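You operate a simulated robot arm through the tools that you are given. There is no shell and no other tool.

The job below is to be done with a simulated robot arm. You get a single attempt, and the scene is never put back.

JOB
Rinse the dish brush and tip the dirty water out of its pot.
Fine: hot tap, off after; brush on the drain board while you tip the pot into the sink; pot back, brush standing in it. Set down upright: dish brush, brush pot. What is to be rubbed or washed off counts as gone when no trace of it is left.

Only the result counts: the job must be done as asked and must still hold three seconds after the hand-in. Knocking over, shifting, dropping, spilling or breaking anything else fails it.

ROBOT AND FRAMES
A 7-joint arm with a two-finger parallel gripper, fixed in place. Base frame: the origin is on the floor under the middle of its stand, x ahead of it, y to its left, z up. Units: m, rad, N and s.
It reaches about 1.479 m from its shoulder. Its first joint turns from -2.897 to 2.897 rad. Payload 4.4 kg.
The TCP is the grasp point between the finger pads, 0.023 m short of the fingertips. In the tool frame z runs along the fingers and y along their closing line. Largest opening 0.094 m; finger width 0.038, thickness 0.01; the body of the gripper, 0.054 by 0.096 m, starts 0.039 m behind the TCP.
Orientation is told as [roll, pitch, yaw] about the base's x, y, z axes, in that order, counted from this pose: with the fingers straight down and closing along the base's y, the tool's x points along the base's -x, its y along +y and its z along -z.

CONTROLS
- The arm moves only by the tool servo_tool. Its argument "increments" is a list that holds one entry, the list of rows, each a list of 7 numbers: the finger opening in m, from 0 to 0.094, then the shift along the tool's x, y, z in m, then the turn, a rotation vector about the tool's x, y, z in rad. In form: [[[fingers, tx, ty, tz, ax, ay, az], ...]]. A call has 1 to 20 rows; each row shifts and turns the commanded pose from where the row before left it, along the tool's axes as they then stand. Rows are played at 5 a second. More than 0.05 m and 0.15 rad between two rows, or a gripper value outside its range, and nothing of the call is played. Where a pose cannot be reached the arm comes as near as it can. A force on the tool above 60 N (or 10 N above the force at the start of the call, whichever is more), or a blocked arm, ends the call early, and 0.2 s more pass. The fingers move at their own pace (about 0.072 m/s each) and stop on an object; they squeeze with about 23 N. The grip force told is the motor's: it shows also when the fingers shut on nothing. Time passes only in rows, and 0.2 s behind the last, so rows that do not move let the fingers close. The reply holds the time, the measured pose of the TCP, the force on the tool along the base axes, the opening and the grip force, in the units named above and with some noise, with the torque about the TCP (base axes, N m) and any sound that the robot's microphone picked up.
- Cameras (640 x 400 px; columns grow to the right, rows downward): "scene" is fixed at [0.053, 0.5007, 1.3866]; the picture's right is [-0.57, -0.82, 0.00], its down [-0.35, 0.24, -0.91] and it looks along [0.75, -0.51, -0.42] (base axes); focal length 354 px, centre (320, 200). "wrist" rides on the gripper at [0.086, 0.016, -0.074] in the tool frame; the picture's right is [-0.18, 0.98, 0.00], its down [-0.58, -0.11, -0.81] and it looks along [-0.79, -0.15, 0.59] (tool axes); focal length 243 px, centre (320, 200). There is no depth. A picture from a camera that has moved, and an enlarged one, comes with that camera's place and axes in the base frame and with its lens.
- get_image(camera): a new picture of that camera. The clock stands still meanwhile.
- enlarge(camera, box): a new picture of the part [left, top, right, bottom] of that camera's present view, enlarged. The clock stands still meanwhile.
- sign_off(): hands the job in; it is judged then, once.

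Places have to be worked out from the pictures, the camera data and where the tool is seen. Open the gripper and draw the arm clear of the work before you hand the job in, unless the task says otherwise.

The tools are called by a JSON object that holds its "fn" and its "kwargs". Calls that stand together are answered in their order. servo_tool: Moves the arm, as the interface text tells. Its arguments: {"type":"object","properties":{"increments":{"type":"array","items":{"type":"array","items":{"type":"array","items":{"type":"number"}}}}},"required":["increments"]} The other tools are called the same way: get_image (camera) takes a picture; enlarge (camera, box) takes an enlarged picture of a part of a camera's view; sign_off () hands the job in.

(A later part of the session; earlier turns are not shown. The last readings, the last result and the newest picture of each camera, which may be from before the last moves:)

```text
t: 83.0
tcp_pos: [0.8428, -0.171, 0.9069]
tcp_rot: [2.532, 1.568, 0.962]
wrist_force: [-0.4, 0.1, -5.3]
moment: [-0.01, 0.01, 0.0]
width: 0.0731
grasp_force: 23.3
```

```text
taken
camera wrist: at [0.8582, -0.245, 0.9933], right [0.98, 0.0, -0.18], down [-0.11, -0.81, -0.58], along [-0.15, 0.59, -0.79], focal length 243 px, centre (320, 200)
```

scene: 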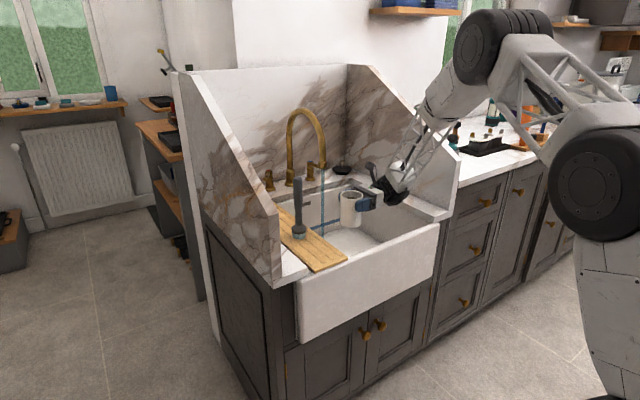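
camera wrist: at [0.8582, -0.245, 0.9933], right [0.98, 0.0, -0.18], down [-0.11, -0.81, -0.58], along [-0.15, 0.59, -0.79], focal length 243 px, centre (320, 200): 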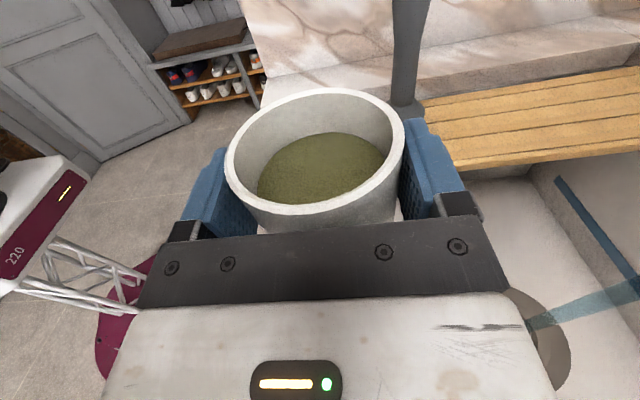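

The pot holds about 0.5 kg and the brush still stands. I move slightly further over the basin and begin tipping the pot toward +x slowly.

{"fn": "servo_tool", "kwargs": {"increments": [[[0.0, 0, 0.009, 0, 0, 0, 0], [0.0, 0, 0.009, 0, 0, 0, 0], [0.0, 0, 0, 0, 0, 0, 0.08], [0.0, 0, 0, 0, 0, 0, 0.08], [0.0, 0, 0, 0, 0, 0, 0.08], [0.0, 0, 0, 0, 0, 0, 0.08], [0.0, 0, 0, 0, 0, 0, 0.08], [0.0, 0, 0, 0, 0, 0, 0.08], [0.0, 0, 0, 0, 0, 0, 0.08], [0.0, 0, 0, 0, 0, 0, 0.08], [0.0, 0, 0, 0, 0, 0, 0.08], [0.0, 0, 0, 0, 0, 0, 0.08], [0.0, 0, 0, 0, 0, 0, 0.08], [0.0, 0, 0, 0, 0, 0, 0.08], [0.0, 0, 0, 0, 0, 0, 0]]]}}

{"fn": "enlarge", "kwargs": {"camera": "scene", "box": [280, 140, 440, 260]}}

{"fn": "get_image", "kwargs": {"camera": "wrist"}}

```text
t: 86.2
tcp_pos: [0.8631, -0.1702, 0.9071]
tcp_rot: [-1.572, 0.612, -3.139]
wrist_force: [-0.3, -0.5, -4.6]
moment: [-0.03, -0.13, -0.01]
width: 0.0733
grasp_force: 23.1
```

```text
3.33 times, centred on (360, 200) of scene
camera zoom: at [0.053, 0.5007, 1.3866], right [-0.57, -0.82, 0.0], down [-0.35, 0.24, -0.91], along [0.75, -0.51, -0.42], focal length 1179 px, centre (187, 200)
```

zoom: 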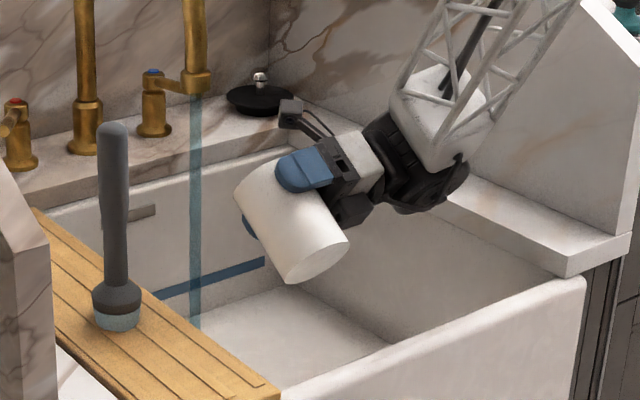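

```text
taken
camera wrist: at [0.9417, -0.2431, 0.9427], right [0.41, 0.0, -0.91], down [-0.54, -0.81, -0.25], along [-0.74, 0.59, -0.33], focal length 243 px, centre (320, 200)
```

wrist: 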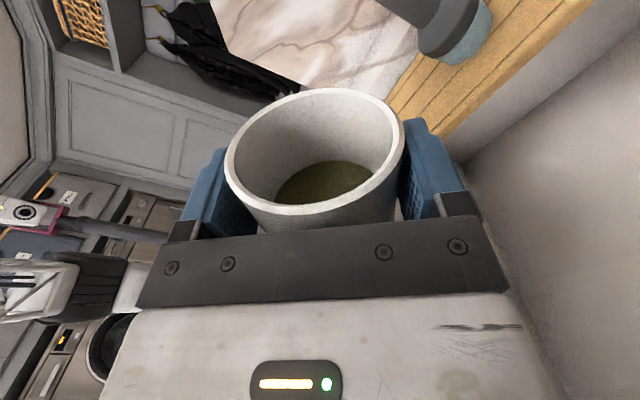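

Water is leaving (weight drops). I continue tipping to about 2.1 rad and hold.

{"fn": "servo_tool", "kwargs": {"increments": [[[0.0, 0, 0, 0, 0, 0, 0.08], [0.0, 0, 0, 0, 0, 0, 0.08], [0.0, 0, 0, 0, 0, 0, 0.08], [0.0, 0, 0, 0, 0, 0, 0.08], [0.0, 0, 0, 0, 0, 0, 0.08], [0.0, 0, 0, 0, 0, 0, 0.08], [0.0, 0, 0, 0, 0, 0, 0.08], [0.0, 0, 0, 0, 0, 0, 0.08], [0.0, 0, 0, 0, 0, 0, 0.08], [0.0, 0, 0, 0, 0, 0, 0.08], [0.0, 0, 0, 0, 0, 0, 0.08], [0.0, 0, 0, 0, 0, 0, 0.08], [0.0, 0, 0, 0, 0, 0, 0.08], [0.0, 0, 0, 0, 0, 0, 0.08], [0.0, 0, 0, 0, 0, 0, 0.08], [0.0, 0, 0, 0, 0, 0, 0], [0.0, 0, 0, 0, 0, 0, 0], [0.0, 0, 0, 0, 0, 0, 0], [0.0, 0, 0, 0, 0, 0, 0]]]}}

{"fn": "enlarge", "kwargs": {"camera": "scene", "box": [280, 140, 440, 260]}}

{"fn": "get_image", "kwargs": {"camera": "wrist"}}

```text
t: 90.2
tcp_pos: [0.8625, -0.1696, 0.9061]
tcp_rot: [-1.571, -0.587, -3.139]
wrist_force: [0.1, -0.7, -2.6]
moment: [-0.01, -0.08, 0.01]
width: 0.0733
grasp_force: 22.8
```

```text
3.33 times, centred on (360, 200) of scene
camera zoom: at [0.053, 0.5007, 1.3866], right [-0.57, -0.82, 0.0], down [-0.35, 0.24, -0.91], along [0.75, -0.51, -0.42], focal length 1179 px, centre (187, 200)
```

zoom: 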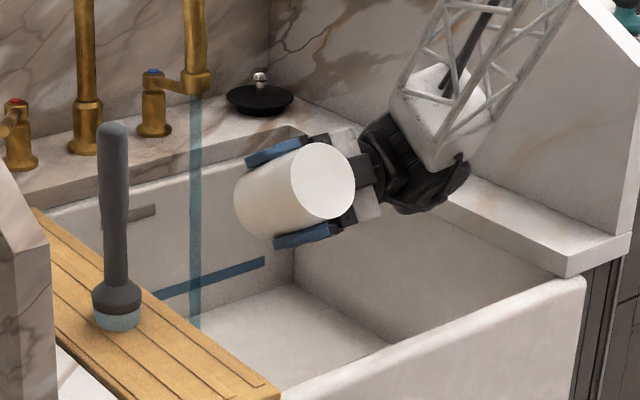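

```text
taken
camera wrist: at [0.924, -0.2431, 0.845], right [-0.7, 0.0, -0.72], down [-0.42, -0.81, 0.41], along [-0.58, 0.59, 0.56], focal length 243 px, centre (320, 200)
```

wrist: 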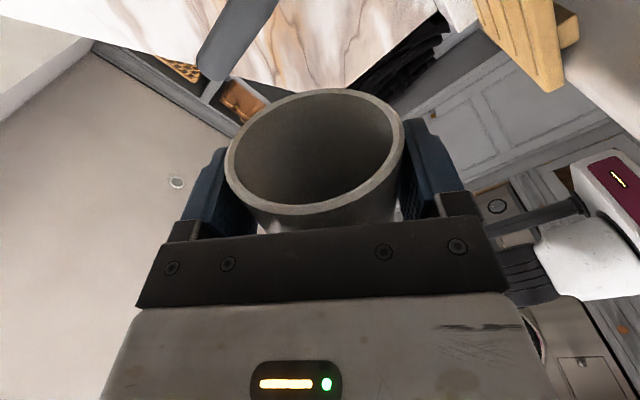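

{"fn": "enlarge", "kwargs": {"camera": "wrist", "box": [215, 80, 415, 240]}}

{"fn": "servo_tool", "kwargs": {"increments": [[[0.0, 0, 0, 0, 0, 0, 0.1], [0.0, 0, 0, 0, 0, 0, 0.1], [0.0, 0, 0, 0, 0, 0, 0.1], [0.0, 0, 0, 0, 0, 0, 0], [0.0, 0, 0, 0, 0, 0, 0], [0.0, 0, 0, 0, 0, 0, 0], [0.0, 0, 0, 0, 0, 0, 0], [0.0, 0, 0, 0, 0, 0, 0]]]}}

{"fn": "enlarge", "kwargs": {"camera": "wrist", "box": [215, 80, 415, 240]}}

```text
2.50 times, centred on (315, 160) of wrist
camera zoom: at [0.924, -0.2431, 0.845], right [-0.7, 0.0, -0.72], down [-0.42, -0.81, 0.41], along [-0.58, 0.59, 0.56], focal length 606 px, centre (332, 300)
```

zoom: 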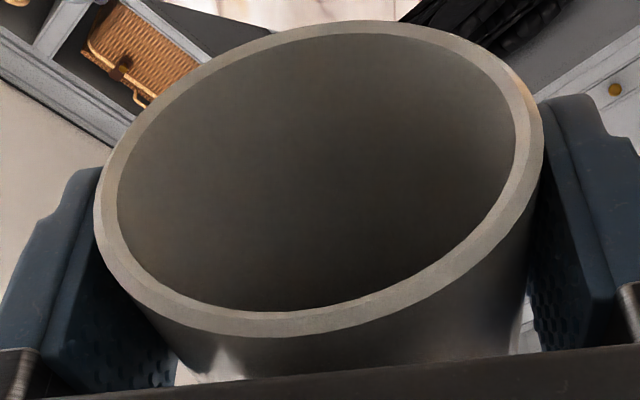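

```text
t: 92.0
tcp_pos: [0.861, -0.1706, 0.9056]
tcp_rot: [-1.573, -0.837, -3.137]
wrist_force: [-0.7, -0.6, -3.0]
moment: [-0.01, -0.04, 0.01]
width: 0.0732
grasp_force: 23.3
out of reach, approached as far as the arm can: row 3
```

```text
2.50 times, centred on (315, 160) of wrist
camera zoom: at [0.9066, -0.2435, 0.831], right [-0.85, 0.0, -0.52], down [-0.31, -0.81, 0.5], along [-0.42, 0.59, 0.69], focal length 606 px, centre (332, 300)
```

zoom: 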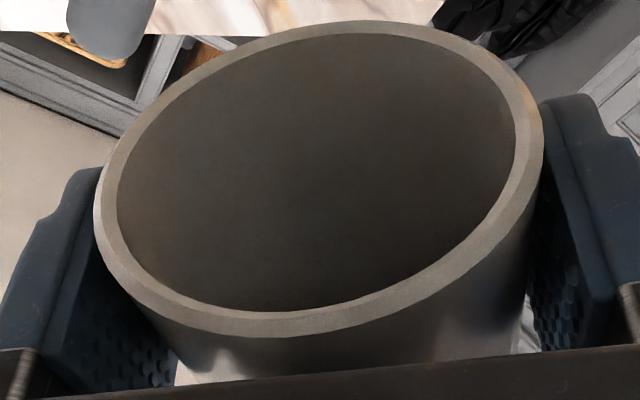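

The pot is empty and dry-looking (the arm's roll limit is reached). I turn it back upright.

{"fn": "servo_tool", "kwargs": {"increments": [[[0.0, 0, 0, 0, 0, 0, -0.12], [0.0, 0, 0, 0, 0, 0, -0.12], [0.0, 0, 0, 0, 0, 0, -0.12], [0.0, 0, 0, 0, 0, 0, -0.12], [0.0, 0, 0, 0, 0, 0, -0.12], [0.0, 0, 0, 0, 0, 0, -0.12], [0.0, 0, 0, 0, 0, 0, -0.12], [0.0, 0, 0, 0, 0, 0, -0.12], [0.0, 0, 0, 0, 0, 0, -0.12], [0.0, 0, 0, 0, 0, 0, -0.12], [0.0, 0, 0, 0, 0, 0, -0.12], [0.0, 0, 0, 0, 0, 0, -0.12], [0.0, 0, 0, 0, 0, 0, -0.12], [0.0, 0, 0, 0, 0, 0, -0.12], [0.0, 0, 0, 0, 0, 0, -0.12], [0.0, 0, 0, 0, 0, 0, -0.12], [0.0, 0, 0, 0, 0, 0, -0.12], [0.0, 0, 0, 0, 0, 0, -0.12], [0.0, 0, 0, 0, 0, 0, 0]]]}}

{"fn": "enlarge", "kwargs": {"camera": "scene", "box": [280, 140, 440, 260]}}

{"fn": "get_image", "kwargs": {"camera": "wrist"}}

```text
t: 96.0
tcp_pos: [0.8619, -0.1705, 0.9067]
tcp_rot: [-1.576, 1.327, 3.138]
wrist_force: [-0.3, 0.1, -2.6]
moment: [0.0, -0.02, 0.02]
width: 0.0732
grasp_force: 23.0
```

```text
3.33 times, centred on (360, 200) of scene
camera zoom: at [0.053, 0.5007, 1.3866], right [-0.57, -0.82, 0.0], down [-0.35, 0.24, -0.91], along [0.75, -0.51, -0.42], focal length 1179 px, centre (187, 200)
```

zoom: 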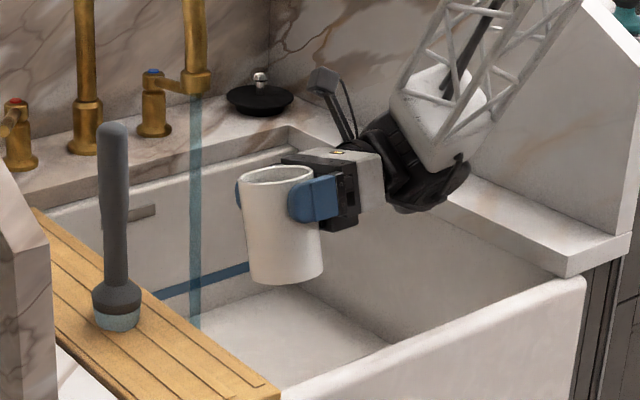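

```text
taken
camera wrist: at [0.8976, -0.2432, 0.9871], right [0.91, 0.0, -0.42], down [-0.24, -0.81, -0.54], along [-0.34, 0.59, -0.73], focal length 243 px, centre (320, 200)
```

wrist: 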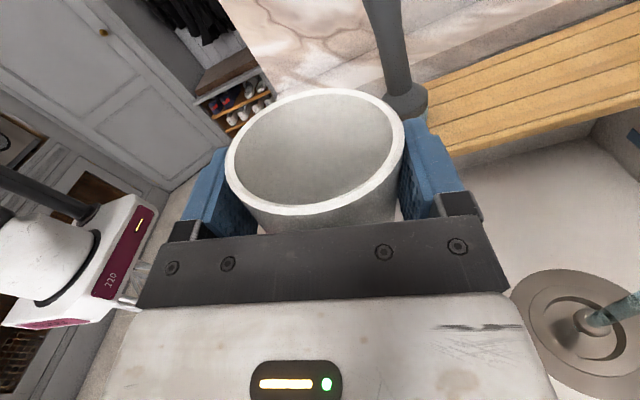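

Empty inside and nearly upright; 0.244 rad of roll remains. I finish levelling and move back over the pot's old place on the board.

{"fn": "servo_tool", "kwargs": {"increments": [[[0.0, 0, 0, 0, 0, 0, -0.122], [0.0, 0, 0, 0, 0, 0, -0.122], [0.0, 0, -0.012, 0, 0, 0, 0], [0.0, 0, -0.012, 0, 0, 0, 0], [0.0, 0, -0.012, 0, 0, 0, 0], [0.0, 0, -0.012, 0, 0, 0, 0], [0.0, 0, 0, 0.02, 0, 0, 0], [0.0, 0, 0, 0.03, 0, 0, 0], [0.0, 0, 0, 0.03, 0, 0, 0], [0.0, 0, 0, 0.03, 0, 0, 0], [0.0, 0, 0, 0.025, 0, 0, 0], [0.0, 0, 0, 0.015, 0, 0, 0], [0.0, 0, 0, 0, 0, 0, 0]]]}}

{"fn": "enlarge", "kwargs": {"camera": "scene", "box": [270, 170, 390, 270]}}

{"fn": "get_image", "kwargs": {"camera": "wrist"}}

```text
t: 98.8
tcp_pos: [0.8148, -0.0162, 0.9068]
tcp_rot: [-2.314, 1.569, 2.4]
wrist_force: [-0.4, 0.3, -2.9]
moment: [-0.03, -0.01, 0.02]
width: 0.0728
grasp_force: 23.2
```

```text
4.00 times, centred on (330, 220) of scene
camera zoom: at [0.053, 0.5007, 1.3866], right [-0.57, -0.82, 0.0], down [-0.35, 0.24, -0.91], along [0.75, -0.51, -0.42], focal length 1415 px, centre (280, 120)
```

zoom: 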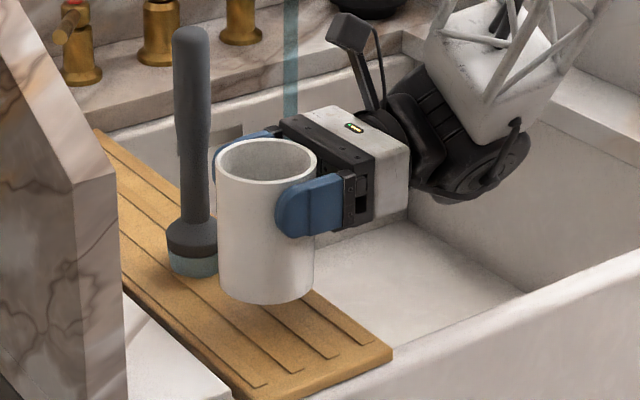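

```text
taken
camera wrist: at [0.8296, -0.0902, 0.9942], right [0.98, 0.0, -0.19], down [-0.11, -0.81, -0.58], along [-0.15, 0.59, -0.79], focal length 243 px, centre (320, 200)
```

wrist: 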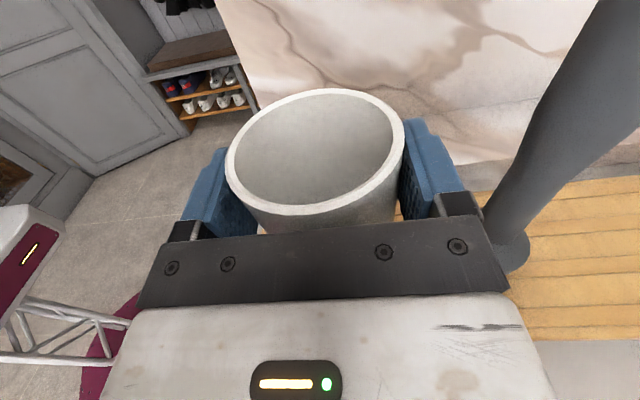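

The pot is upright above its place. I shift 4 mm back and lower it near the board.

{"fn": "servo_tool", "kwargs": {"increments": [[[0.0, 0, 0, -0.004, 0, 0, 0], [0.0, -0.01, 0, 0, 0, 0, 0], [0.0, -0.01, 0, 0, 0, 0, 0], [0.0, -0.008, 0, 0, 0, 0, 0], [0.0, -0.004, 0, 0, 0, 0, 0], [0.0, 0, 0, 0, 0, 0, 0]]]}}

{"fn": "enlarge", "kwargs": {"camera": "scene", "box": [280, 190, 370, 270]}}

```text
t: 100.2
tcp_pos: [0.8132, -0.0241, 0.8752]
tcp_rot: [-2.203, 1.568, 2.511]
wrist_force: [0.0, 0.7, -3.0]
moment: [-0.03, 0.04, 0.01]
width: 0.0733
grasp_force: 22.5
```

```text
5.00 times, centred on (325, 230) of scene
camera zoom: at [0.053, 0.5007, 1.3866], right [-0.57, -0.82, 0.0], down [-0.35, 0.24, -0.91], along [0.75, -0.51, -0.42], focal length 1768 px, centre (295, 50)
```

zoom: 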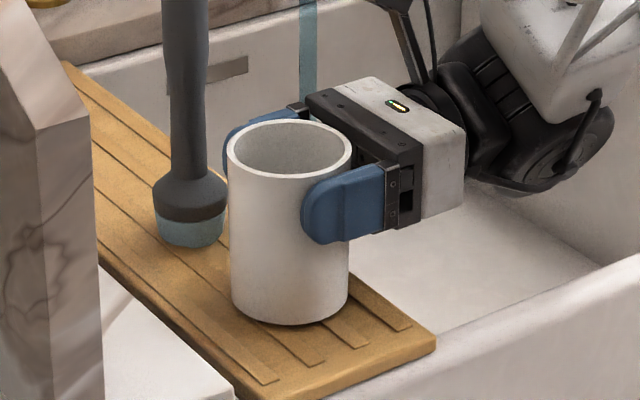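

A few millimetres remain. I lower in small steps watching the force.

{"fn": "servo_tool", "kwargs": {"increments": [[[0.0, -0.002, 0, 0, 0, 0, 0], [0.0, -0.002, 0, 0, 0, 0, 0], [0.0, 0, 0, 0, 0, 0, 0]]]}}

{"fn": "servo_tool", "kwargs": {"increments": [[[0.0, -0.0015, 0, 0, 0, 0, 0], [0.0, 0, 0, 0, 0, 0, 0]]]}}

```text
t: 101.0
tcp_pos: [0.8144, -0.0242, 0.8711]
tcp_rot: [-2.259, 1.569, 2.455]
wrist_force: [0.9, 0.8, -2.5]
moment: [-0.01, -0.03, -0.01]
width: 0.0727
grasp_force: 22.8
```

```text
t: 101.6
tcp_pos: [0.8143, -0.0235, 0.8687]
tcp_rot: [-2.326, 1.57, 2.389]
wrist_force: [-0.4, 0.4, -2.1]
moment: [0.0, 0.09, 0.02]
width: 0.0732
grasp_force: 22.9
```

{"fn": "servo_tool", "kwargs": {"increments": [[[0.0, -0.0015, 0, 0, 0, 0, 0], [0.0, 0, 0, 0, 0, 0, 0]]]}}

{"fn": "enlarge", "kwargs": {"camera": "scene", "box": [280, 190, 370, 270]}}

```text
t: 102.2
tcp_pos: [0.8148, -0.0227, 0.8681]
tcp_rot: [3.021, 1.568, 1.45]
wrist_force: [7.6, -0.4, 17.5]
moment: [0.08, 0.03, -0.1]
width: 0.0734
grasp_force: 22.9
```

```text
5.00 times, centred on (325, 230) of scene
camera zoom: at [0.053, 0.5007, 1.3866], right [-0.57, -0.82, 0.0], down [-0.35, 0.24, -0.91], along [0.75, -0.51, -0.42], focal length 1768 px, centre (295, 50)
```

zoom: 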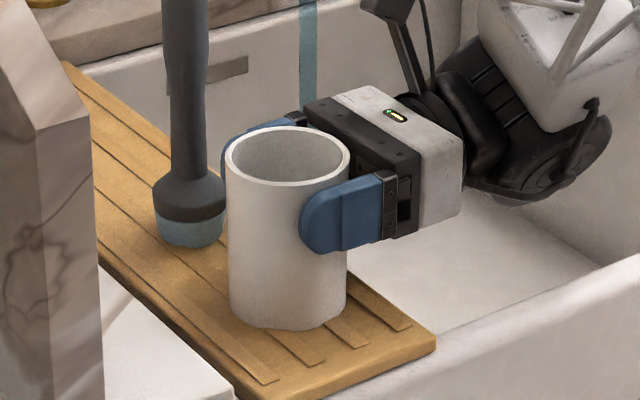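

The pot rests on the board. I release it and withdraw in −y.

{"fn": "servo_tool", "kwargs": {"increments": [[[0.08, 0, 0, 0, 0, 0, 0], [0.094, 0, 0, 0, 0, 0, 0], [0.094, 0, 0, 0, 0, 0, 0], [0.094, 0, 0, -0.02, 0, 0, 0], [0.094, 0, 0, -0.03, 0, 0, 0], [0.094, 0, 0, -0.035, 0, 0, 0], [0.094, 0, 0, -0.035, 0, 0, 0], [0.094, 0, 0, -0.035, 0, 0, 0], [0.094, 0, 0, -0.015, 0, 0, 0], [0.094, 0, 0, 0, 0, 0, 0]]]}}

{"fn": "enlarge", "kwargs": {"camera": "scene", "box": [270, 160, 390, 270]}}

{"fn": "get_image", "kwargs": {"camera": "wrist"}}

```text
t: 104.4
tcp_pos: [0.8131, -0.1951, 0.8668]
tcp_rot: [-2.219, 1.569, 2.495]
wrist_force: [0.4, 0.1, -0.2]
moment: [0.03, -0.01, -0.02]
width: 0.0938
grasp_force: 0.0
```

```text
3.64 times, centred on (330, 215) of scene
camera zoom: at [0.053, 0.5007, 1.3866], right [-0.57, -0.82, 0.0], down [-0.35, 0.24, -0.91], along [0.75, -0.51, -0.42], focal length 1286 px, centre (284, 146)
```

zoom: 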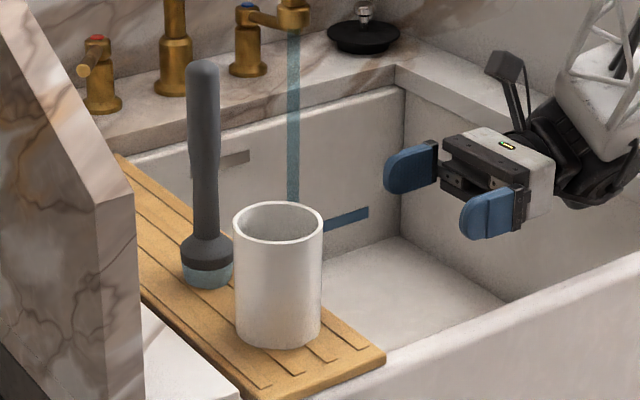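

```text
taken
camera wrist: at [0.8288, -0.2689, 0.9544], right [0.98, 0.0, -0.19], down [-0.11, -0.81, -0.58], along [-0.15, 0.59, -0.79], focal length 243 px, centre (320, 200)
```

wrist: 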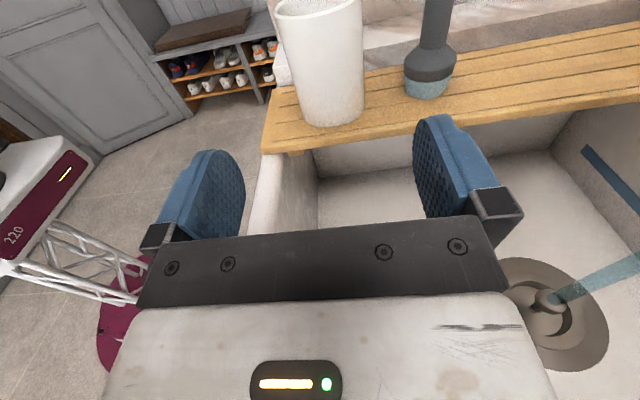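

The pot is back at about (0.8145, -0.0185). Now I raise and line up with the standing brush at (0.916, -0.0125).

{"fn": "servo_tool", "kwargs": {"increments": [[[0.094, 0.031, 0, 0, 0, 0, 0], [0.094, 0.031, 0, 0, 0, 0, 0], [0.094, 0.031, 0, 0, 0, 0, 0], [0.094, 0, 0.034, 0, 0, 0, 0], [0.094, 0, 0.034, 0, 0, 0, 0], [0.094, 0, 0.034, 0, 0, 0, 0], [0.094, 0, 0, 0, 0, 0, 0]]]}}

{"fn": "get_image", "kwargs": {"camera": "wrist"}}

```text
t: 106.0
tcp_pos: [0.9154, -0.1927, 0.9587]
tcp_rot: [-2.157, 1.568, 2.556]
wrist_force: [0.3, -0.1, -0.2]
moment: [0.03, 0.04, -0.01]
width: 0.0941
grasp_force: 0.0
```

```text
taken
camera wrist: at [0.9318, -0.266, 1.0453], right [0.98, 0.0, -0.19], down [-0.11, -0.81, -0.58], along [-0.15, 0.59, -0.79], focal length 243 px, centre (320, 200)
```

wrist: 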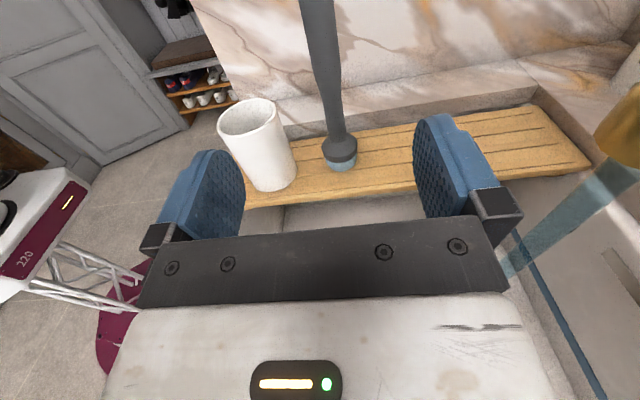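

The handle is on the centre line. I advance to it.

{"fn": "servo_tool", "kwargs": {"increments": [[[0.094, 0, 0, 0.0358, 0, 0, 0], [0.094, 0, 0, 0.0358, 0, 0, 0], [0.094, 0, 0, 0.0358, 0, 0, 0], [0.094, 0, 0, 0.0358, 0, 0, 0], [0.094, 0, 0, 0.0358, 0, 0, 0], [0.094, 0, 0, 0, 0, 0, 0]]]}}

{"fn": "get_image", "kwargs": {"camera": "wrist"}}

{"fn": "enlarge", "kwargs": {"camera": "scene", "box": [270, 160, 390, 270]}}

```text
t: 107.4
tcp_pos: [0.9149, -0.0135, 0.9621]
tcp_rot: [-2.227, 1.57, 2.487]
wrist_force: [0.2, 0.3, 0.7]
moment: [-0.01, 0.01, -0.01]
width: 0.0939
grasp_force: 0.1
```

```text
taken
camera wrist: at [0.9313, -0.0876, 1.0493], right [0.98, 0.0, -0.19], down [-0.11, -0.81, -0.58], along [-0.15, 0.59, -0.79], focal length 243 px, centre (320, 200)
```

wrist: 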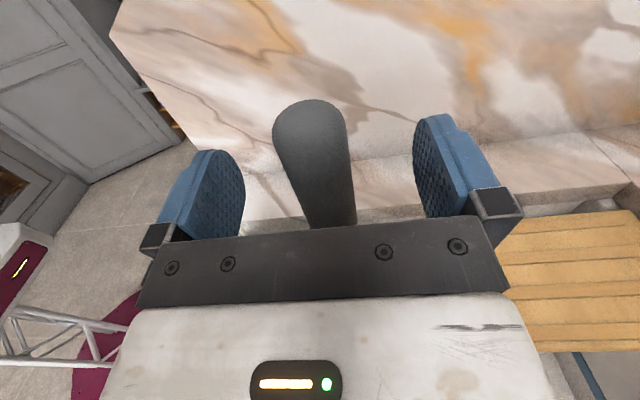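

```text
3.64 times, centred on (330, 215) of scene
camera zoom: at [0.053, 0.5007, 1.3866], right [-0.57, -0.82, 0.0], down [-0.35, 0.24, -0.91], along [0.75, -0.51, -0.42], focal length 1286 px, centre (284, 146)
```

zoom: 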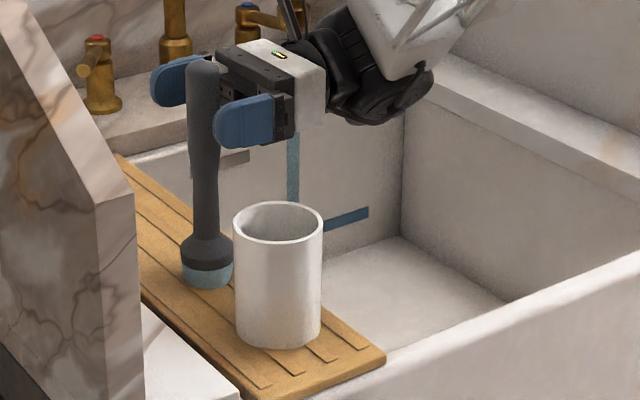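

The handle is centred. I close on it and lift slowly.

{"fn": "servo_tool", "kwargs": {"increments": [[[0.05, 0, 0, 0, 0, 0, 0], [0.035, 0, 0, 0, 0, 0, 0], [0.03, 0, 0, 0, 0, 0, 0], [0.0, 0, 0, 0, 0, 0, 0], [0.0, 0, 0, 0, 0, 0, 0], [0.0, 0, 0, 0, 0, 0, 0]]]}}

{"fn": "enlarge", "kwargs": {"camera": "scene", "box": [270, 160, 390, 270]}}

```text
t: 108.8
tcp_pos: [0.9153, -0.0144, 0.9625]
tcp_rot: [-2.278, 1.57, 2.436]
wrist_force: [0.7, 0.3, 0.8]
moment: [0.01, -0.01, 0.03]
width: 0.027
grasp_force: 23.2
```

```text
3.64 times, centred on (330, 215) of scene
camera zoom: at [0.053, 0.5007, 1.3866], right [-0.57, -0.82, 0.0], down [-0.35, 0.24, -0.91], along [0.75, -0.51, -0.42], focal length 1286 px, centre (284, 146)
```

zoom: 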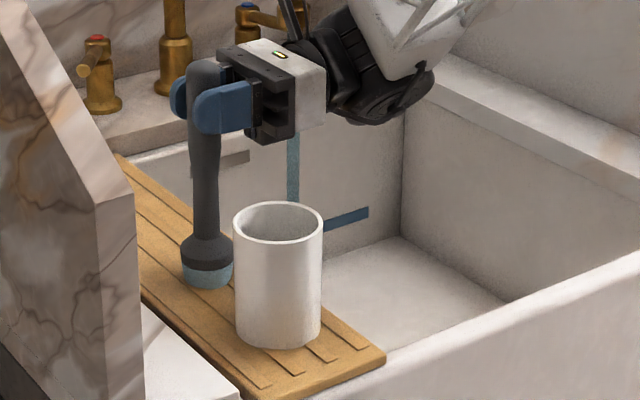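

Gripped. I lift it 0.13 m and then move it over the pot.

{"fn": "servo_tool", "kwargs": {"increments": [[[0.0, 0.005, 0, 0, 0, 0, 0], [0.0, 0.015, 0, 0, 0, 0, 0], [0.0, 0.02, 0, 0, 0, 0, 0], [0.0, 0.025, 0, 0, 0, 0, 0], [0.0, 0.025, 0, 0, 0, 0, 0], [0.0, 0.025, 0, 0, 0, 0, 0], [0.0, 0.015, 0, 0, 0, 0, 0], [0.0, 0, -0.02, 0, 0, 0, 0], [0.0, 0, -0.03, 0, 0, 0, 0], [0.0, 0, -0.03, -0.002, 0, 0, 0], [0.0, 0, -0.0208, -0.002, 0, 0, 0], [0.0, 0, 0, 0, 0, 0, 0]]]}}

{"fn": "enlarge", "kwargs": {"camera": "scene", "box": [270, 140, 390, 260]}}

{"fn": "get_image", "kwargs": {"camera": "wrist"}}

```text
t: 111.4
tcp_pos: [0.8157, -0.0177, 1.091]
tcp_rot: [-2.359, 1.568, 2.356]
wrist_force: [0.1, 0.7, -1.1]
moment: [0.0, 0.01, 0.02]
width: 0.0269
grasp_force: 23.5
```

```text
3.33 times, centred on (330, 200) of scene
camera zoom: at [0.053, 0.5007, 1.3866], right [-0.57, -0.82, 0.0], down [-0.35, 0.24, -0.91], along [0.75, -0.51, -0.42], focal length 1179 px, centre (287, 200)
```

zoom: 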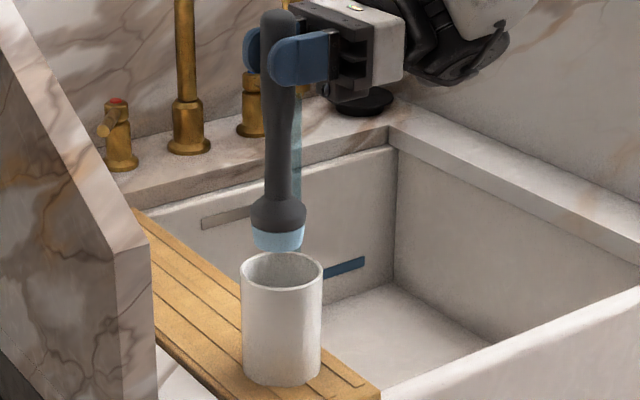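

```text
taken
camera wrist: at [0.8298, -0.0921, 1.1779], right [0.98, 0.0, -0.19], down [-0.11, -0.81, -0.58], along [-0.15, 0.59, -0.79], focal length 243 px, centre (320, 200)
```

wrist: 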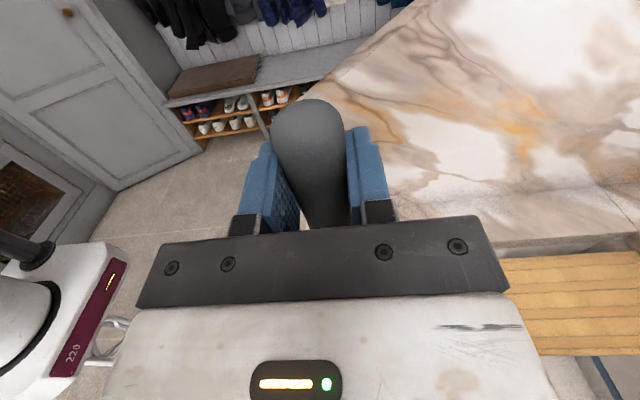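

I check the alignment of the head over the rim with more zoom.

{"fn": "enlarge", "kwargs": {"camera": "scene", "box": [295, 190, 345, 240]}}

```text
8.00 times, centred on (320, 215) of scene
camera zoom: at [0.053, 0.5007, 1.3866], right [-0.57, -0.82, 0.0], down [-0.35, 0.24, -0.91], along [0.75, -0.51, -0.42], focal length 2830 px, centre (320, 80)
```

zoom: 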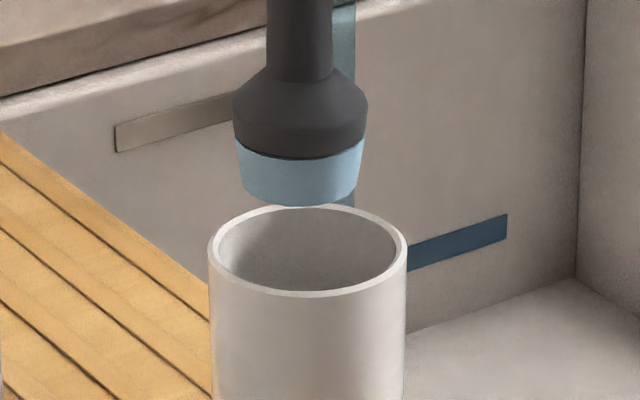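

The head is about 3 mm too far toward +y relative to the pot; I correct that and lower until the bristles reach the rim.

{"fn": "servo_tool", "kwargs": {"increments": [[[0.0, 0, 0, -0.003, 0, 0, 0], [0.0, -0.01, 0, 0, 0, 0, 0], [0.0, -0.012, 0, 0, 0, 0, 0], [0.0, -0.008, 0, 0, 0, 0, 0], [0.0, 0, 0, 0, 0, 0, 0]]]}}

{"fn": "enlarge", "kwargs": {"camera": "scene", "box": [295, 190, 345, 240]}}

```text
t: 112.6
tcp_pos: [0.8149, -0.0214, 1.0618]
tcp_rot: [-2.271, 1.569, 2.445]
wrist_force: [0.3, 0.3, -1.0]
moment: [0.01, -0.01, 0.01]
width: 0.0268
grasp_force: 22.7
```

```text
8.00 times, centred on (320, 215) of scene
camera zoom: at [0.053, 0.5007, 1.3866], right [-0.57, -0.82, 0.0], down [-0.35, 0.24, -0.91], along [0.75, -0.51, -0.42], focal length 2830 px, centre (320, 80)
```

zoom: 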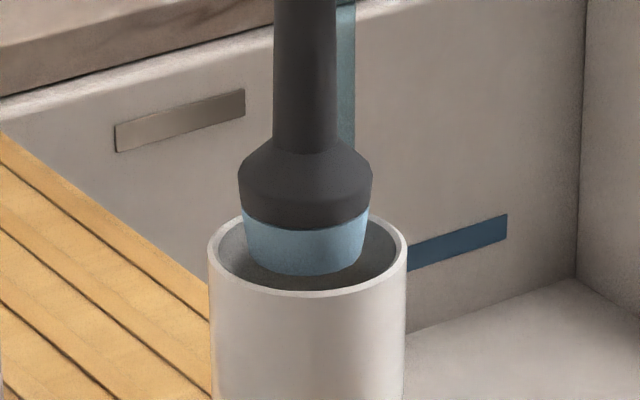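

Well centred at the rim. I continue lowering into the pot.

{"fn": "servo_tool", "kwargs": {"increments": [[[0.0, -0.008, 0, 0, 0, 0, 0], [0.0, -0.008, 0, 0, 0, 0, 0], [0.0, -0.008, 0, 0, 0, 0, 0], [0.0, -0.008, 0, 0, 0, 0, 0], [0.0, 0, 0, 0, 0, 0, 0]]]}}

{"fn": "enlarge", "kwargs": {"camera": "scene", "box": [280, 150, 380, 250]}}

```text
t: 113.8
tcp_pos: [0.8138, -0.0221, 1.0296]
tcp_rot: [-2.245, 1.568, 2.467]
wrist_force: [-0.1, 0.5, -0.2]
moment: [0.0, -0.01, -0.01]
width: 0.0269
grasp_force: 23.1
```

```text
4.00 times, centred on (330, 200) of scene
camera zoom: at [0.053, 0.5007, 1.3866], right [-0.57, -0.82, 0.0], down [-0.35, 0.24, -0.91], along [0.75, -0.51, -0.42], focal length 1415 px, centre (280, 200)
```

zoom: 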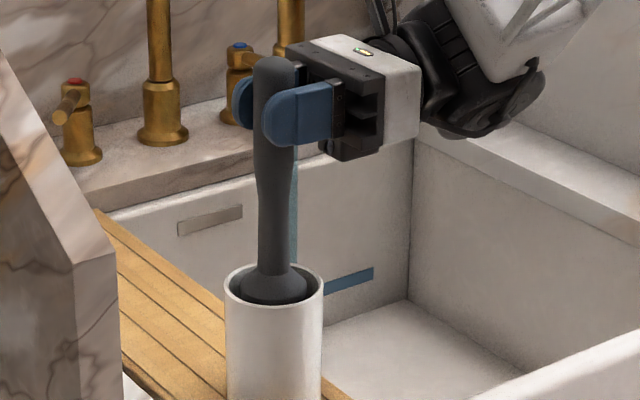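

Free descent with no contact. I continue down to just above the pot floor.

{"fn": "servo_tool", "kwargs": {"increments": [[[0.0, -0.009, 0, 0, 0, 0, 0], [0.0, -0.009, 0, 0, 0, 0, 0], [0.0, -0.009, 0, 0, 0, 0, 0], [0.0, -0.009, 0, 0, 0, 0, 0], [0.0, -0.009, 0, 0, 0, 0, 0], [0.0, -0.006, 0, 0, 0, 0, 0], [0.0, 0, 0, 0, 0, 0, 0]]]}}

{"fn": "servo_tool", "kwargs": {"increments": [[[0.0, -0.002, 0, 0, 0, 0, 0], [0.0, -0.002, 0, 0, 0, 0, 0], [0.0, 0, 0, 0, 0, 0, 0]]]}}

```text
t: 115.4
tcp_pos: [0.8148, -0.0225, 0.9777]
tcp_rot: [-2.29, 1.571, 2.424]
wrist_force: [-0.1, 0.2, -0.7]
moment: [0.0, 0.0, -0.02]
width: 0.0268
grasp_force: 23.2
```

```text
t: 116.2
tcp_pos: [0.8144, -0.0224, 0.9733]
tcp_rot: [-2.293, 1.569, 2.421]
wrist_force: [0.3, -0.1, -0.5]
moment: [0.01, -0.01, -0.01]
width: 0.0268
grasp_force: 23.1
```

{"fn": "servo_tool", "kwargs": {"increments": [[[0.0, -0.002, 0, 0, 0, 0, 0], [0.0, 0, 0, 0, 0, 0, 0]]]}}

{"fn": "enlarge", "kwargs": {"camera": "scene", "box": [280, 160, 380, 260]}}

```text
t: 116.8
tcp_pos: [0.815, -0.0232, 0.9702]
tcp_rot: [-2.302, 1.569, 2.412]
wrist_force: [-0.3, -0.5, -0.5]
moment: [0.02, 0.0, -0.01]
width: 0.0269
grasp_force: 22.1
```

```text
4.00 times, centred on (330, 210) of scene
camera zoom: at [0.053, 0.5007, 1.3866], right [-0.57, -0.82, 0.0], down [-0.35, 0.24, -0.91], along [0.75, -0.51, -0.42], focal length 1415 px, centre (280, 160)
```

zoom: 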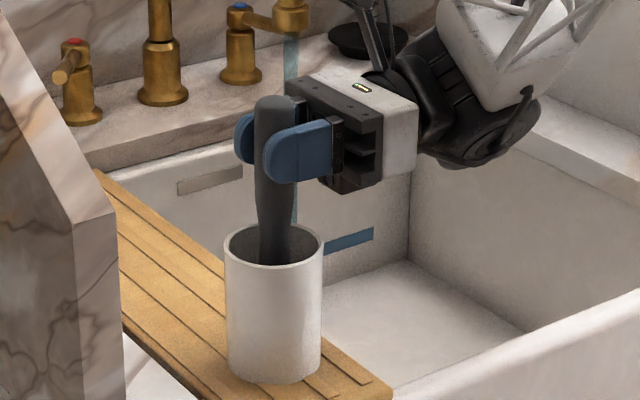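

{"fn": "servo_tool", "kwargs": {"increments": [[[0.0, -0.0015, 0, 0, 0, 0, 0], [0.0, 0, 0, 0, 0, 0, 0]]]}}

{"fn": "servo_tool", "kwargs": {"increments": [[[0.0, -0.0015, 0, 0, 0, 0, 0], [0.0, 0, 0, 0, 0, 0, 0]]]}}

```text
t: 117.4
tcp_pos: [0.8144, -0.0225, 0.9707]
tcp_rot: [-2.697, 1.569, 2.019]
wrist_force: [0.2, 0.0, 8.6]
moment: [-0.02, -0.01, -0.02]
width: 0.0272
grasp_force: 22.9
```

```text
t: 118.0
tcp_pos: [0.815, -0.0218, 0.9699]
tcp_rot: [2.743, 1.57, 1.174]
wrist_force: [1.3, -0.6, 27.0]
moment: [0.12, -0.04, -0.02]
width: 0.0269
grasp_force: 23.2
```

The brush now rests on the pot floor (27 N). I ease up slightly and open the fingers a little to see that it stays standing.

{"fn": "servo_tool", "kwargs": {"increments": [[[0.0, 0.0015, 0, 0, 0, 0, 0], [0.0, 0, 0, 0, 0, 0, 0], [0.035, 0, 0, 0, 0, 0, 0], [0.045, 0, 0, 0, 0, 0, 0], [0.045, 0, 0, 0, 0, 0, 0]]]}}

{"fn": "enlarge", "kwargs": {"camera": "scene", "box": [280, 160, 380, 260]}}

{"fn": "get_image", "kwargs": {"camera": "wrist"}}

```text
t: 119.2
tcp_pos: [0.8153, -0.0226, 0.97]
tcp_rot: [-2.197, 1.569, 2.515]
wrist_force: [-0.4, 1.5, 0.7]
moment: [0.02, 0.02, -0.01]
width: 0.045
grasp_force: 0.1
```

```text
4.00 times, centred on (330, 210) of scene
camera zoom: at [0.053, 0.5007, 1.3866], right [-0.57, -0.82, 0.0], down [-0.35, 0.24, -0.91], along [0.75, -0.51, -0.42], focal length 1415 px, centre (280, 160)
```

zoom: 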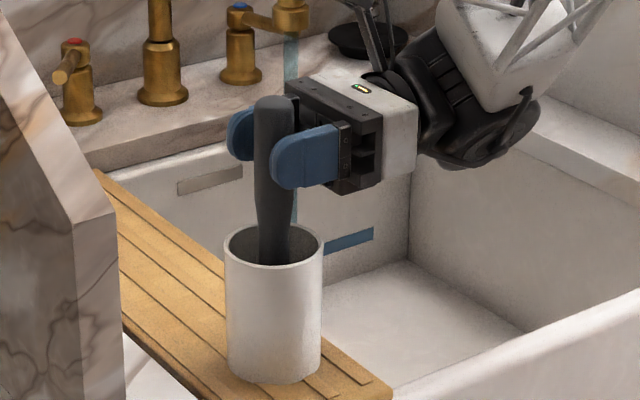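

```text
taken
camera wrist: at [0.8305, -0.0959, 1.057], right [0.98, 0.0, -0.19], down [-0.11, -0.81, -0.58], along [-0.15, 0.59, -0.79], focal length 243 px, centre (320, 200)
```

wrist: 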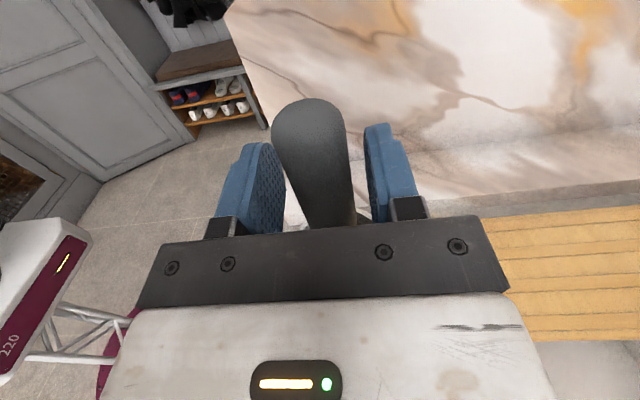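

The brush stands upright in the pot. I open wide, withdraw in −y, then rise.

{"fn": "servo_tool", "kwargs": {"increments": [[[0.08, 0, 0, 0, 0, 0, 0], [0.08, 0, 0, 0, 0, 0, 0], [0.08, 0, 0, -0.02, 0, 0, 0], [0.08, 0, 0, -0.035, 0, 0, 0], [0.08, 0, 0, -0.035, 0, 0, 0], [0.08, 0, 0, -0.035, 0, 0, 0], [0.08, 0, 0, -0.035, 0, 0, 0], [0.08, 0, 0, -0.02, 0, 0, 0], [0.08, 0.035, 0, 0, 0, 0, 0], [0.08, 0.035, 0, 0, 0, 0, 0], [0.08, 0.035, 0, 0, 0, 0, 0], [0.08, 0.035, 0, 0, 0, 0, 0], [0.08, 0.035, 0, 0, 0, 0, 0], [0.08, 0, 0, 0, 0, 0, 0]]]}}

{"fn": "get_image", "kwargs": {"camera": "scene"}}

{"fn": "enlarge", "kwargs": {"camera": "scene", "box": [280, 160, 380, 270]}}

```text
t: 122.2
tcp_pos: [0.8184, -0.2044, 1.1465]
tcp_rot: [-2.249, 1.568, 2.468]
wrist_force: [0.2, 0.6, -0.3]
moment: [0.0, 0.02, 0.0]
width: 0.0798
grasp_force: 0.2
```

```text
taken
```

scene: 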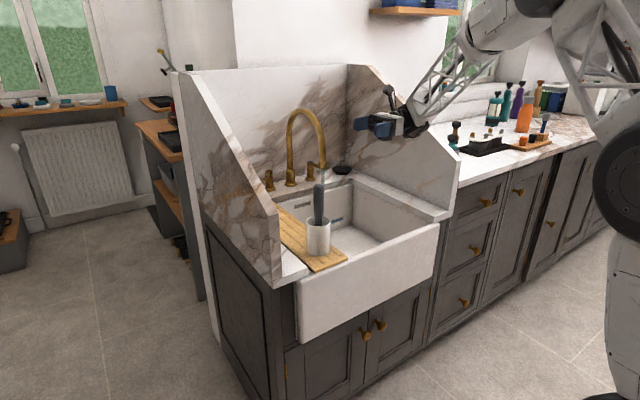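

```text
3.64 times, centred on (330, 215) of scene
camera zoom: at [0.053, 0.5007, 1.3866], right [-0.57, -0.82, 0.0], down [-0.35, 0.24, -0.91], along [0.75, -0.51, -0.42], focal length 1286 px, centre (284, 146)
```

zoom: 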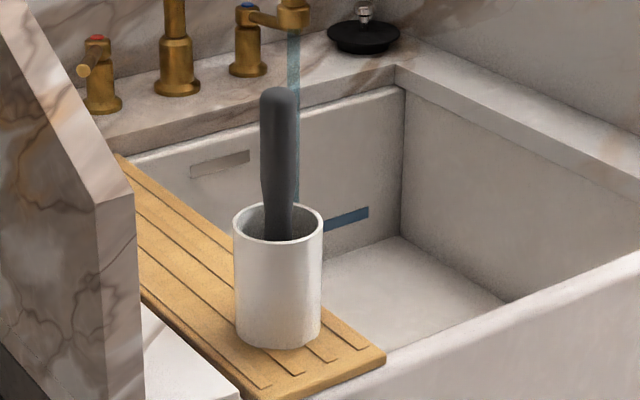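

Brush and pot are in place. Next I turn the tool back to fingers-down with yaw ≈ −0.61 to close the tap.

{"fn": "servo_tool", "kwargs": {"increments": [[[0.05, 0, 0, 0, 0, -0.1428, 0], [0.05, 0, 0, 0, 0, -0.1428, 0], [0.05, 0, 0, 0, 0, -0.1428, 0], [0.05, 0, 0, 0, 0, -0.1428, 0], [0.05, 0, 0, 0, 0, -0.1428, 0], [0.05, 0, 0, 0, 0, -0.1428, 0], [0.05, 0, 0, 0, 0, -0.1428, 0], [0.05, 0, 0, 0, 0, -0.1428, 0], [0.05, 0, 0, 0, 0, -0.1428, 0], [0.05, 0, 0, 0, 0, -0.1428, 0], [0.05, 0, 0, 0, 0, -0.1428, 0], [0.05, 0, 0, 0, 0, 0, -0.137], [0.05, 0, 0, 0, 0, 0, -0.137], [0.05, 0, 0, 0, 0, 0, -0.137], [0.05, 0, 0, 0, 0, 0, -0.137], [0.05, 0, 0, 0, 0, 0, -0.137], [0.05, 0, 0, 0, 0, 0, -0.137], [0.05, 0, 0, 0, 0, 0, -0.137], [0.05, 0, 0, 0, 0, 0, 0]]]}}

```text
t: 126.2
tcp_pos: [0.815, -0.203, 1.1447]
tcp_rot: [0.0, 0.002, -0.609]
wrist_force: [0.5, -0.4, -0.6]
moment: [0.0, 0.02, 0.01]
width: 0.05
grasp_force: 0.1
```

Tool is vertical with yaw −0.61. I go first toward +y (clear of the spout), then forward to above the lever.

{"fn": "servo_tool", "kwargs": {"increments": [[[0.05, 0.0229, 0.0328, 0, 0, 0, 0], [0.05, 0.0229, 0.0328, 0, 0, 0, 0], [0.05, 0.0229, 0.0328, 0, 0, 0, 0], [0.05, 0.0229, 0.0328, 0, 0, 0, 0], [0.05, -0.0321, 0.0224, 0, 0, 0, 0], [0.05, -0.0321, 0.0224, 0, 0, 0, 0], [0.05, -0.0321, 0.0224, 0, 0, 0, 0], [0.05, -0.0321, 0.0224, 0, 0, 0, 0], [0.05, -0.0321, 0.0224, 0, 0, 0, 0], [0.05, -0.0321, 0.0224, 0, 0, 0, 0], [0.05, -0.0321, 0.0224, 0, 0, 0, 0], [0.05, -0.0321, 0.0224, 0, 0, 0, 0], [0.05, -0.0321, 0.0224, 0, 0, 0, 0], [0.05, -0.0321, 0.0224, 0, 0, 0, 0], [0.05, 0, 0, 0.03, 0, 0, 0], [0.05, 0, 0, 0.03, 0, 0, 0], [0.05, 0, 0, 0.03, 0, 0, 0], [0.05, 0, 0, 0, 0, 0, 0]]]}}

{"fn": "get_image", "kwargs": {"camera": "wrist"}}

{"fn": "get_image", "kwargs": {"camera": "scene"}}

```text
t: 130.0
tcp_pos: [1.2045, -0.0385, 1.0542]
tcp_rot: [0.001, 0.001, -0.609]
wrist_force: [-0.5, -0.7, 0.2]
moment: [0.03, -0.02, -0.02]
width: 0.0498
grasp_force: 0.0
```

```text
taken
camera wrist: at [1.1432, 0.0249, 1.1299], right [0.71, 0.7, 0.0], down [0.42, -0.42, 0.81], along [0.56, -0.57, -0.59], focal length 243 px, centre (320, 200)
```

wrist: 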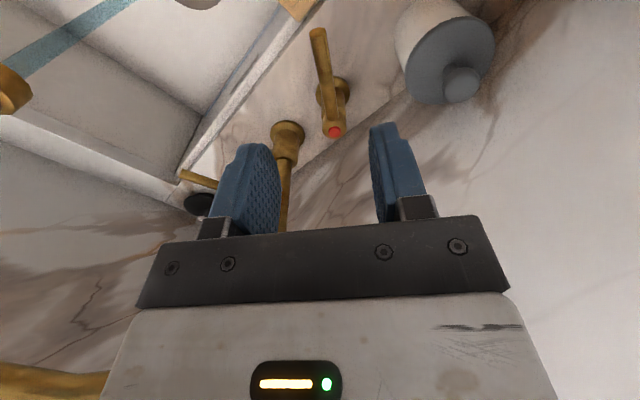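

```text
taken
```

scene: 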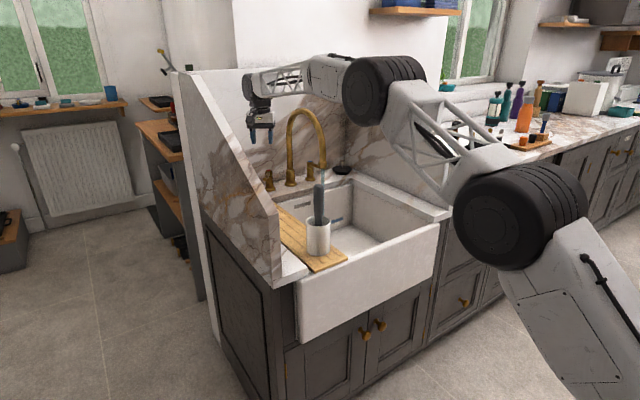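

The lever is right below, as when I released it. I correct 5 mm and lower around the lever.

{"fn": "servo_tool", "kwargs": {"increments": [[[0.05, -0.0055, 0, 0, 0, 0, 0], [0.05, 0, 0, 0.032, 0, 0, 0], [0.05, 0, 0, 0.032, 0, 0, 0], [0.05, 0, 0, 0.032, 0, 0, 0], [0.05, 0, 0, 0.032, 0, 0, 0], [0.05, 0, 0, 0.028, 0, 0, 0], [0.05, 0, 0, 0, 0, 0, 0]]]}}

{"fn": "get_image", "kwargs": {"camera": "wrist"}}

```text
t: 131.6
tcp_pos: [1.2119, -0.0444, 0.8992]
tcp_rot: [0.0, 0.001, -0.609]
wrist_force: [-0.1, 0.3, -0.6]
moment: [0.04, 0.03, 0.01]
width: 0.0503
grasp_force: 0.0
```

```text
taken
camera wrist: at [1.1503, 0.0194, 0.975], right [0.71, 0.7, 0.0], down [0.42, -0.42, 0.8], along [0.56, -0.57, -0.59], focal length 243 px, centre (320, 200)
```

wrist: 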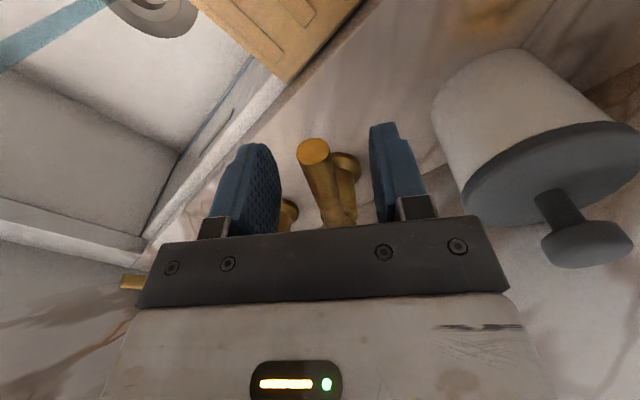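

The lever is between the pads. I close on it and turn it back about 0.6 rad to the shut position.

{"fn": "servo_tool", "kwargs": {"increments": [[[0.0, 0, 0, 0, 0, 0, 0], [0.0, 0, 0, 0, 0, 0, 0], [0.0, 0, 0, 0, 0, 0, 0], [0.0, -0.0004, -0.0088, 0, 0, 0, -0.1], [0.0, -0.0004, -0.0088, 0, 0, 0, -0.1], [0.0, -0.0004, -0.0088, 0, 0, 0, -0.1], [0.0, 0, 0, 0, 0, 0, 0]]]}}

{"fn": "get_image", "kwargs": {"camera": "wrist"}}

```text
t: 133.2
tcp_pos: [1.2017, -0.0684, 0.9007]
tcp_rot: [0.002, 0.002, -0.307]
wrist_force: [1.4, 2.5, -2.6]
moment: [-0.29, -0.95, 0.28]
width: 0.015
grasp_force: 45.5
```

```text
taken
camera wrist: at [1.1226, -0.0255, 0.9752], right [0.47, 0.88, 0.0], down [0.52, -0.28, 0.8], along [0.71, -0.38, -0.59], focal length 243 px, centre (320, 200)
```

wrist: 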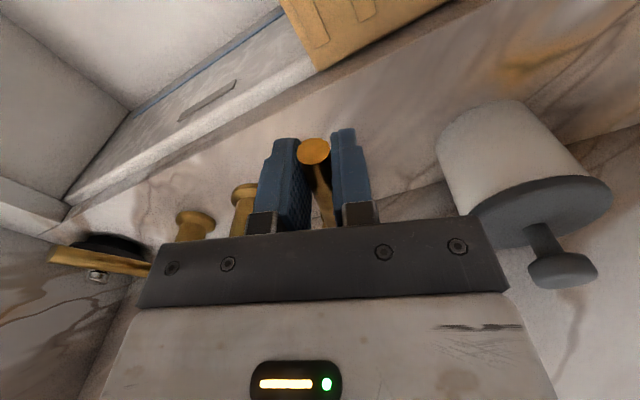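

The lever follows with low force. I turn the remaining 0.31 rad to the closed position.

{"fn": "servo_tool", "kwargs": {"increments": [[[0.0, -0.0004, -0.0088, 0, 0, 0, -0.1], [0.0, -0.0004, -0.0088, 0, 0, 0, -0.1], [0.0, -0.0004, -0.0088, 0, 0, 0, -0.1], [0.0, 0, 0, 0, 0, 0, 0]]]}}

{"fn": "enlarge", "kwargs": {"camera": "scene", "box": [250, 110, 400, 230]}}

{"fn": "get_image", "kwargs": {"camera": "wrist"}}

```text
t: 134.2
tcp_pos: [1.1973, -0.0961, 0.8993]
tcp_rot: [0.002, -0.001, -0.007]
wrist_force: [22.8, 25.7, 5.0]
moment: [0.31, -0.48, 1.21]
width: 0.0148
grasp_force: 44.6
```

```text
3.33 times, centred on (325, 170) of scene
camera zoom: at [0.053, 0.5007, 1.3866], right [-0.57, -0.82, 0.0], down [-0.35, 0.24, -0.91], along [0.75, -0.51, -0.42], focal length 1179 px, centre (303, 300)
```

zoom: 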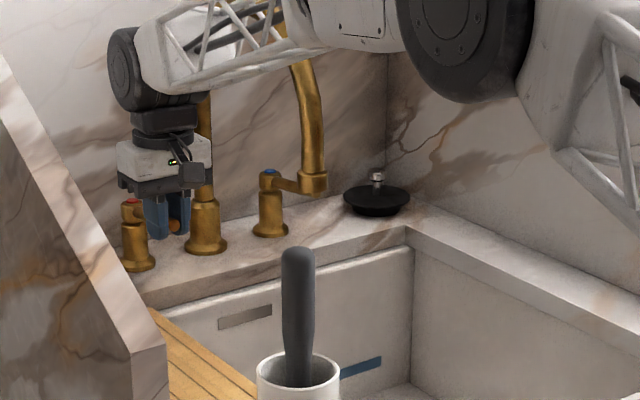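

```text
taken
camera wrist: at [1.1093, -0.0775, 0.9751], right [0.19, 0.98, 0.0], down [0.58, -0.11, 0.81], along [0.79, -0.15, -0.59], focal length 243 px, centre (320, 200)
```

wrist: 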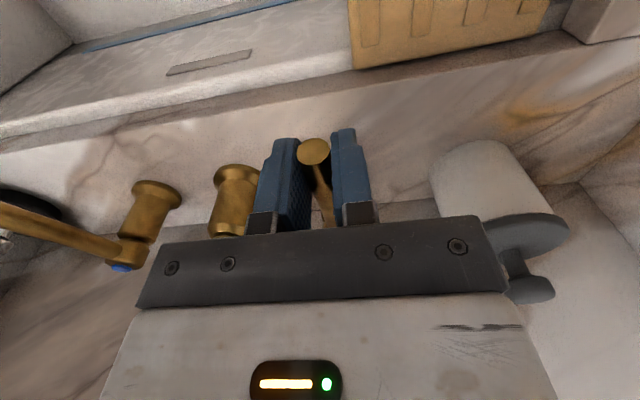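

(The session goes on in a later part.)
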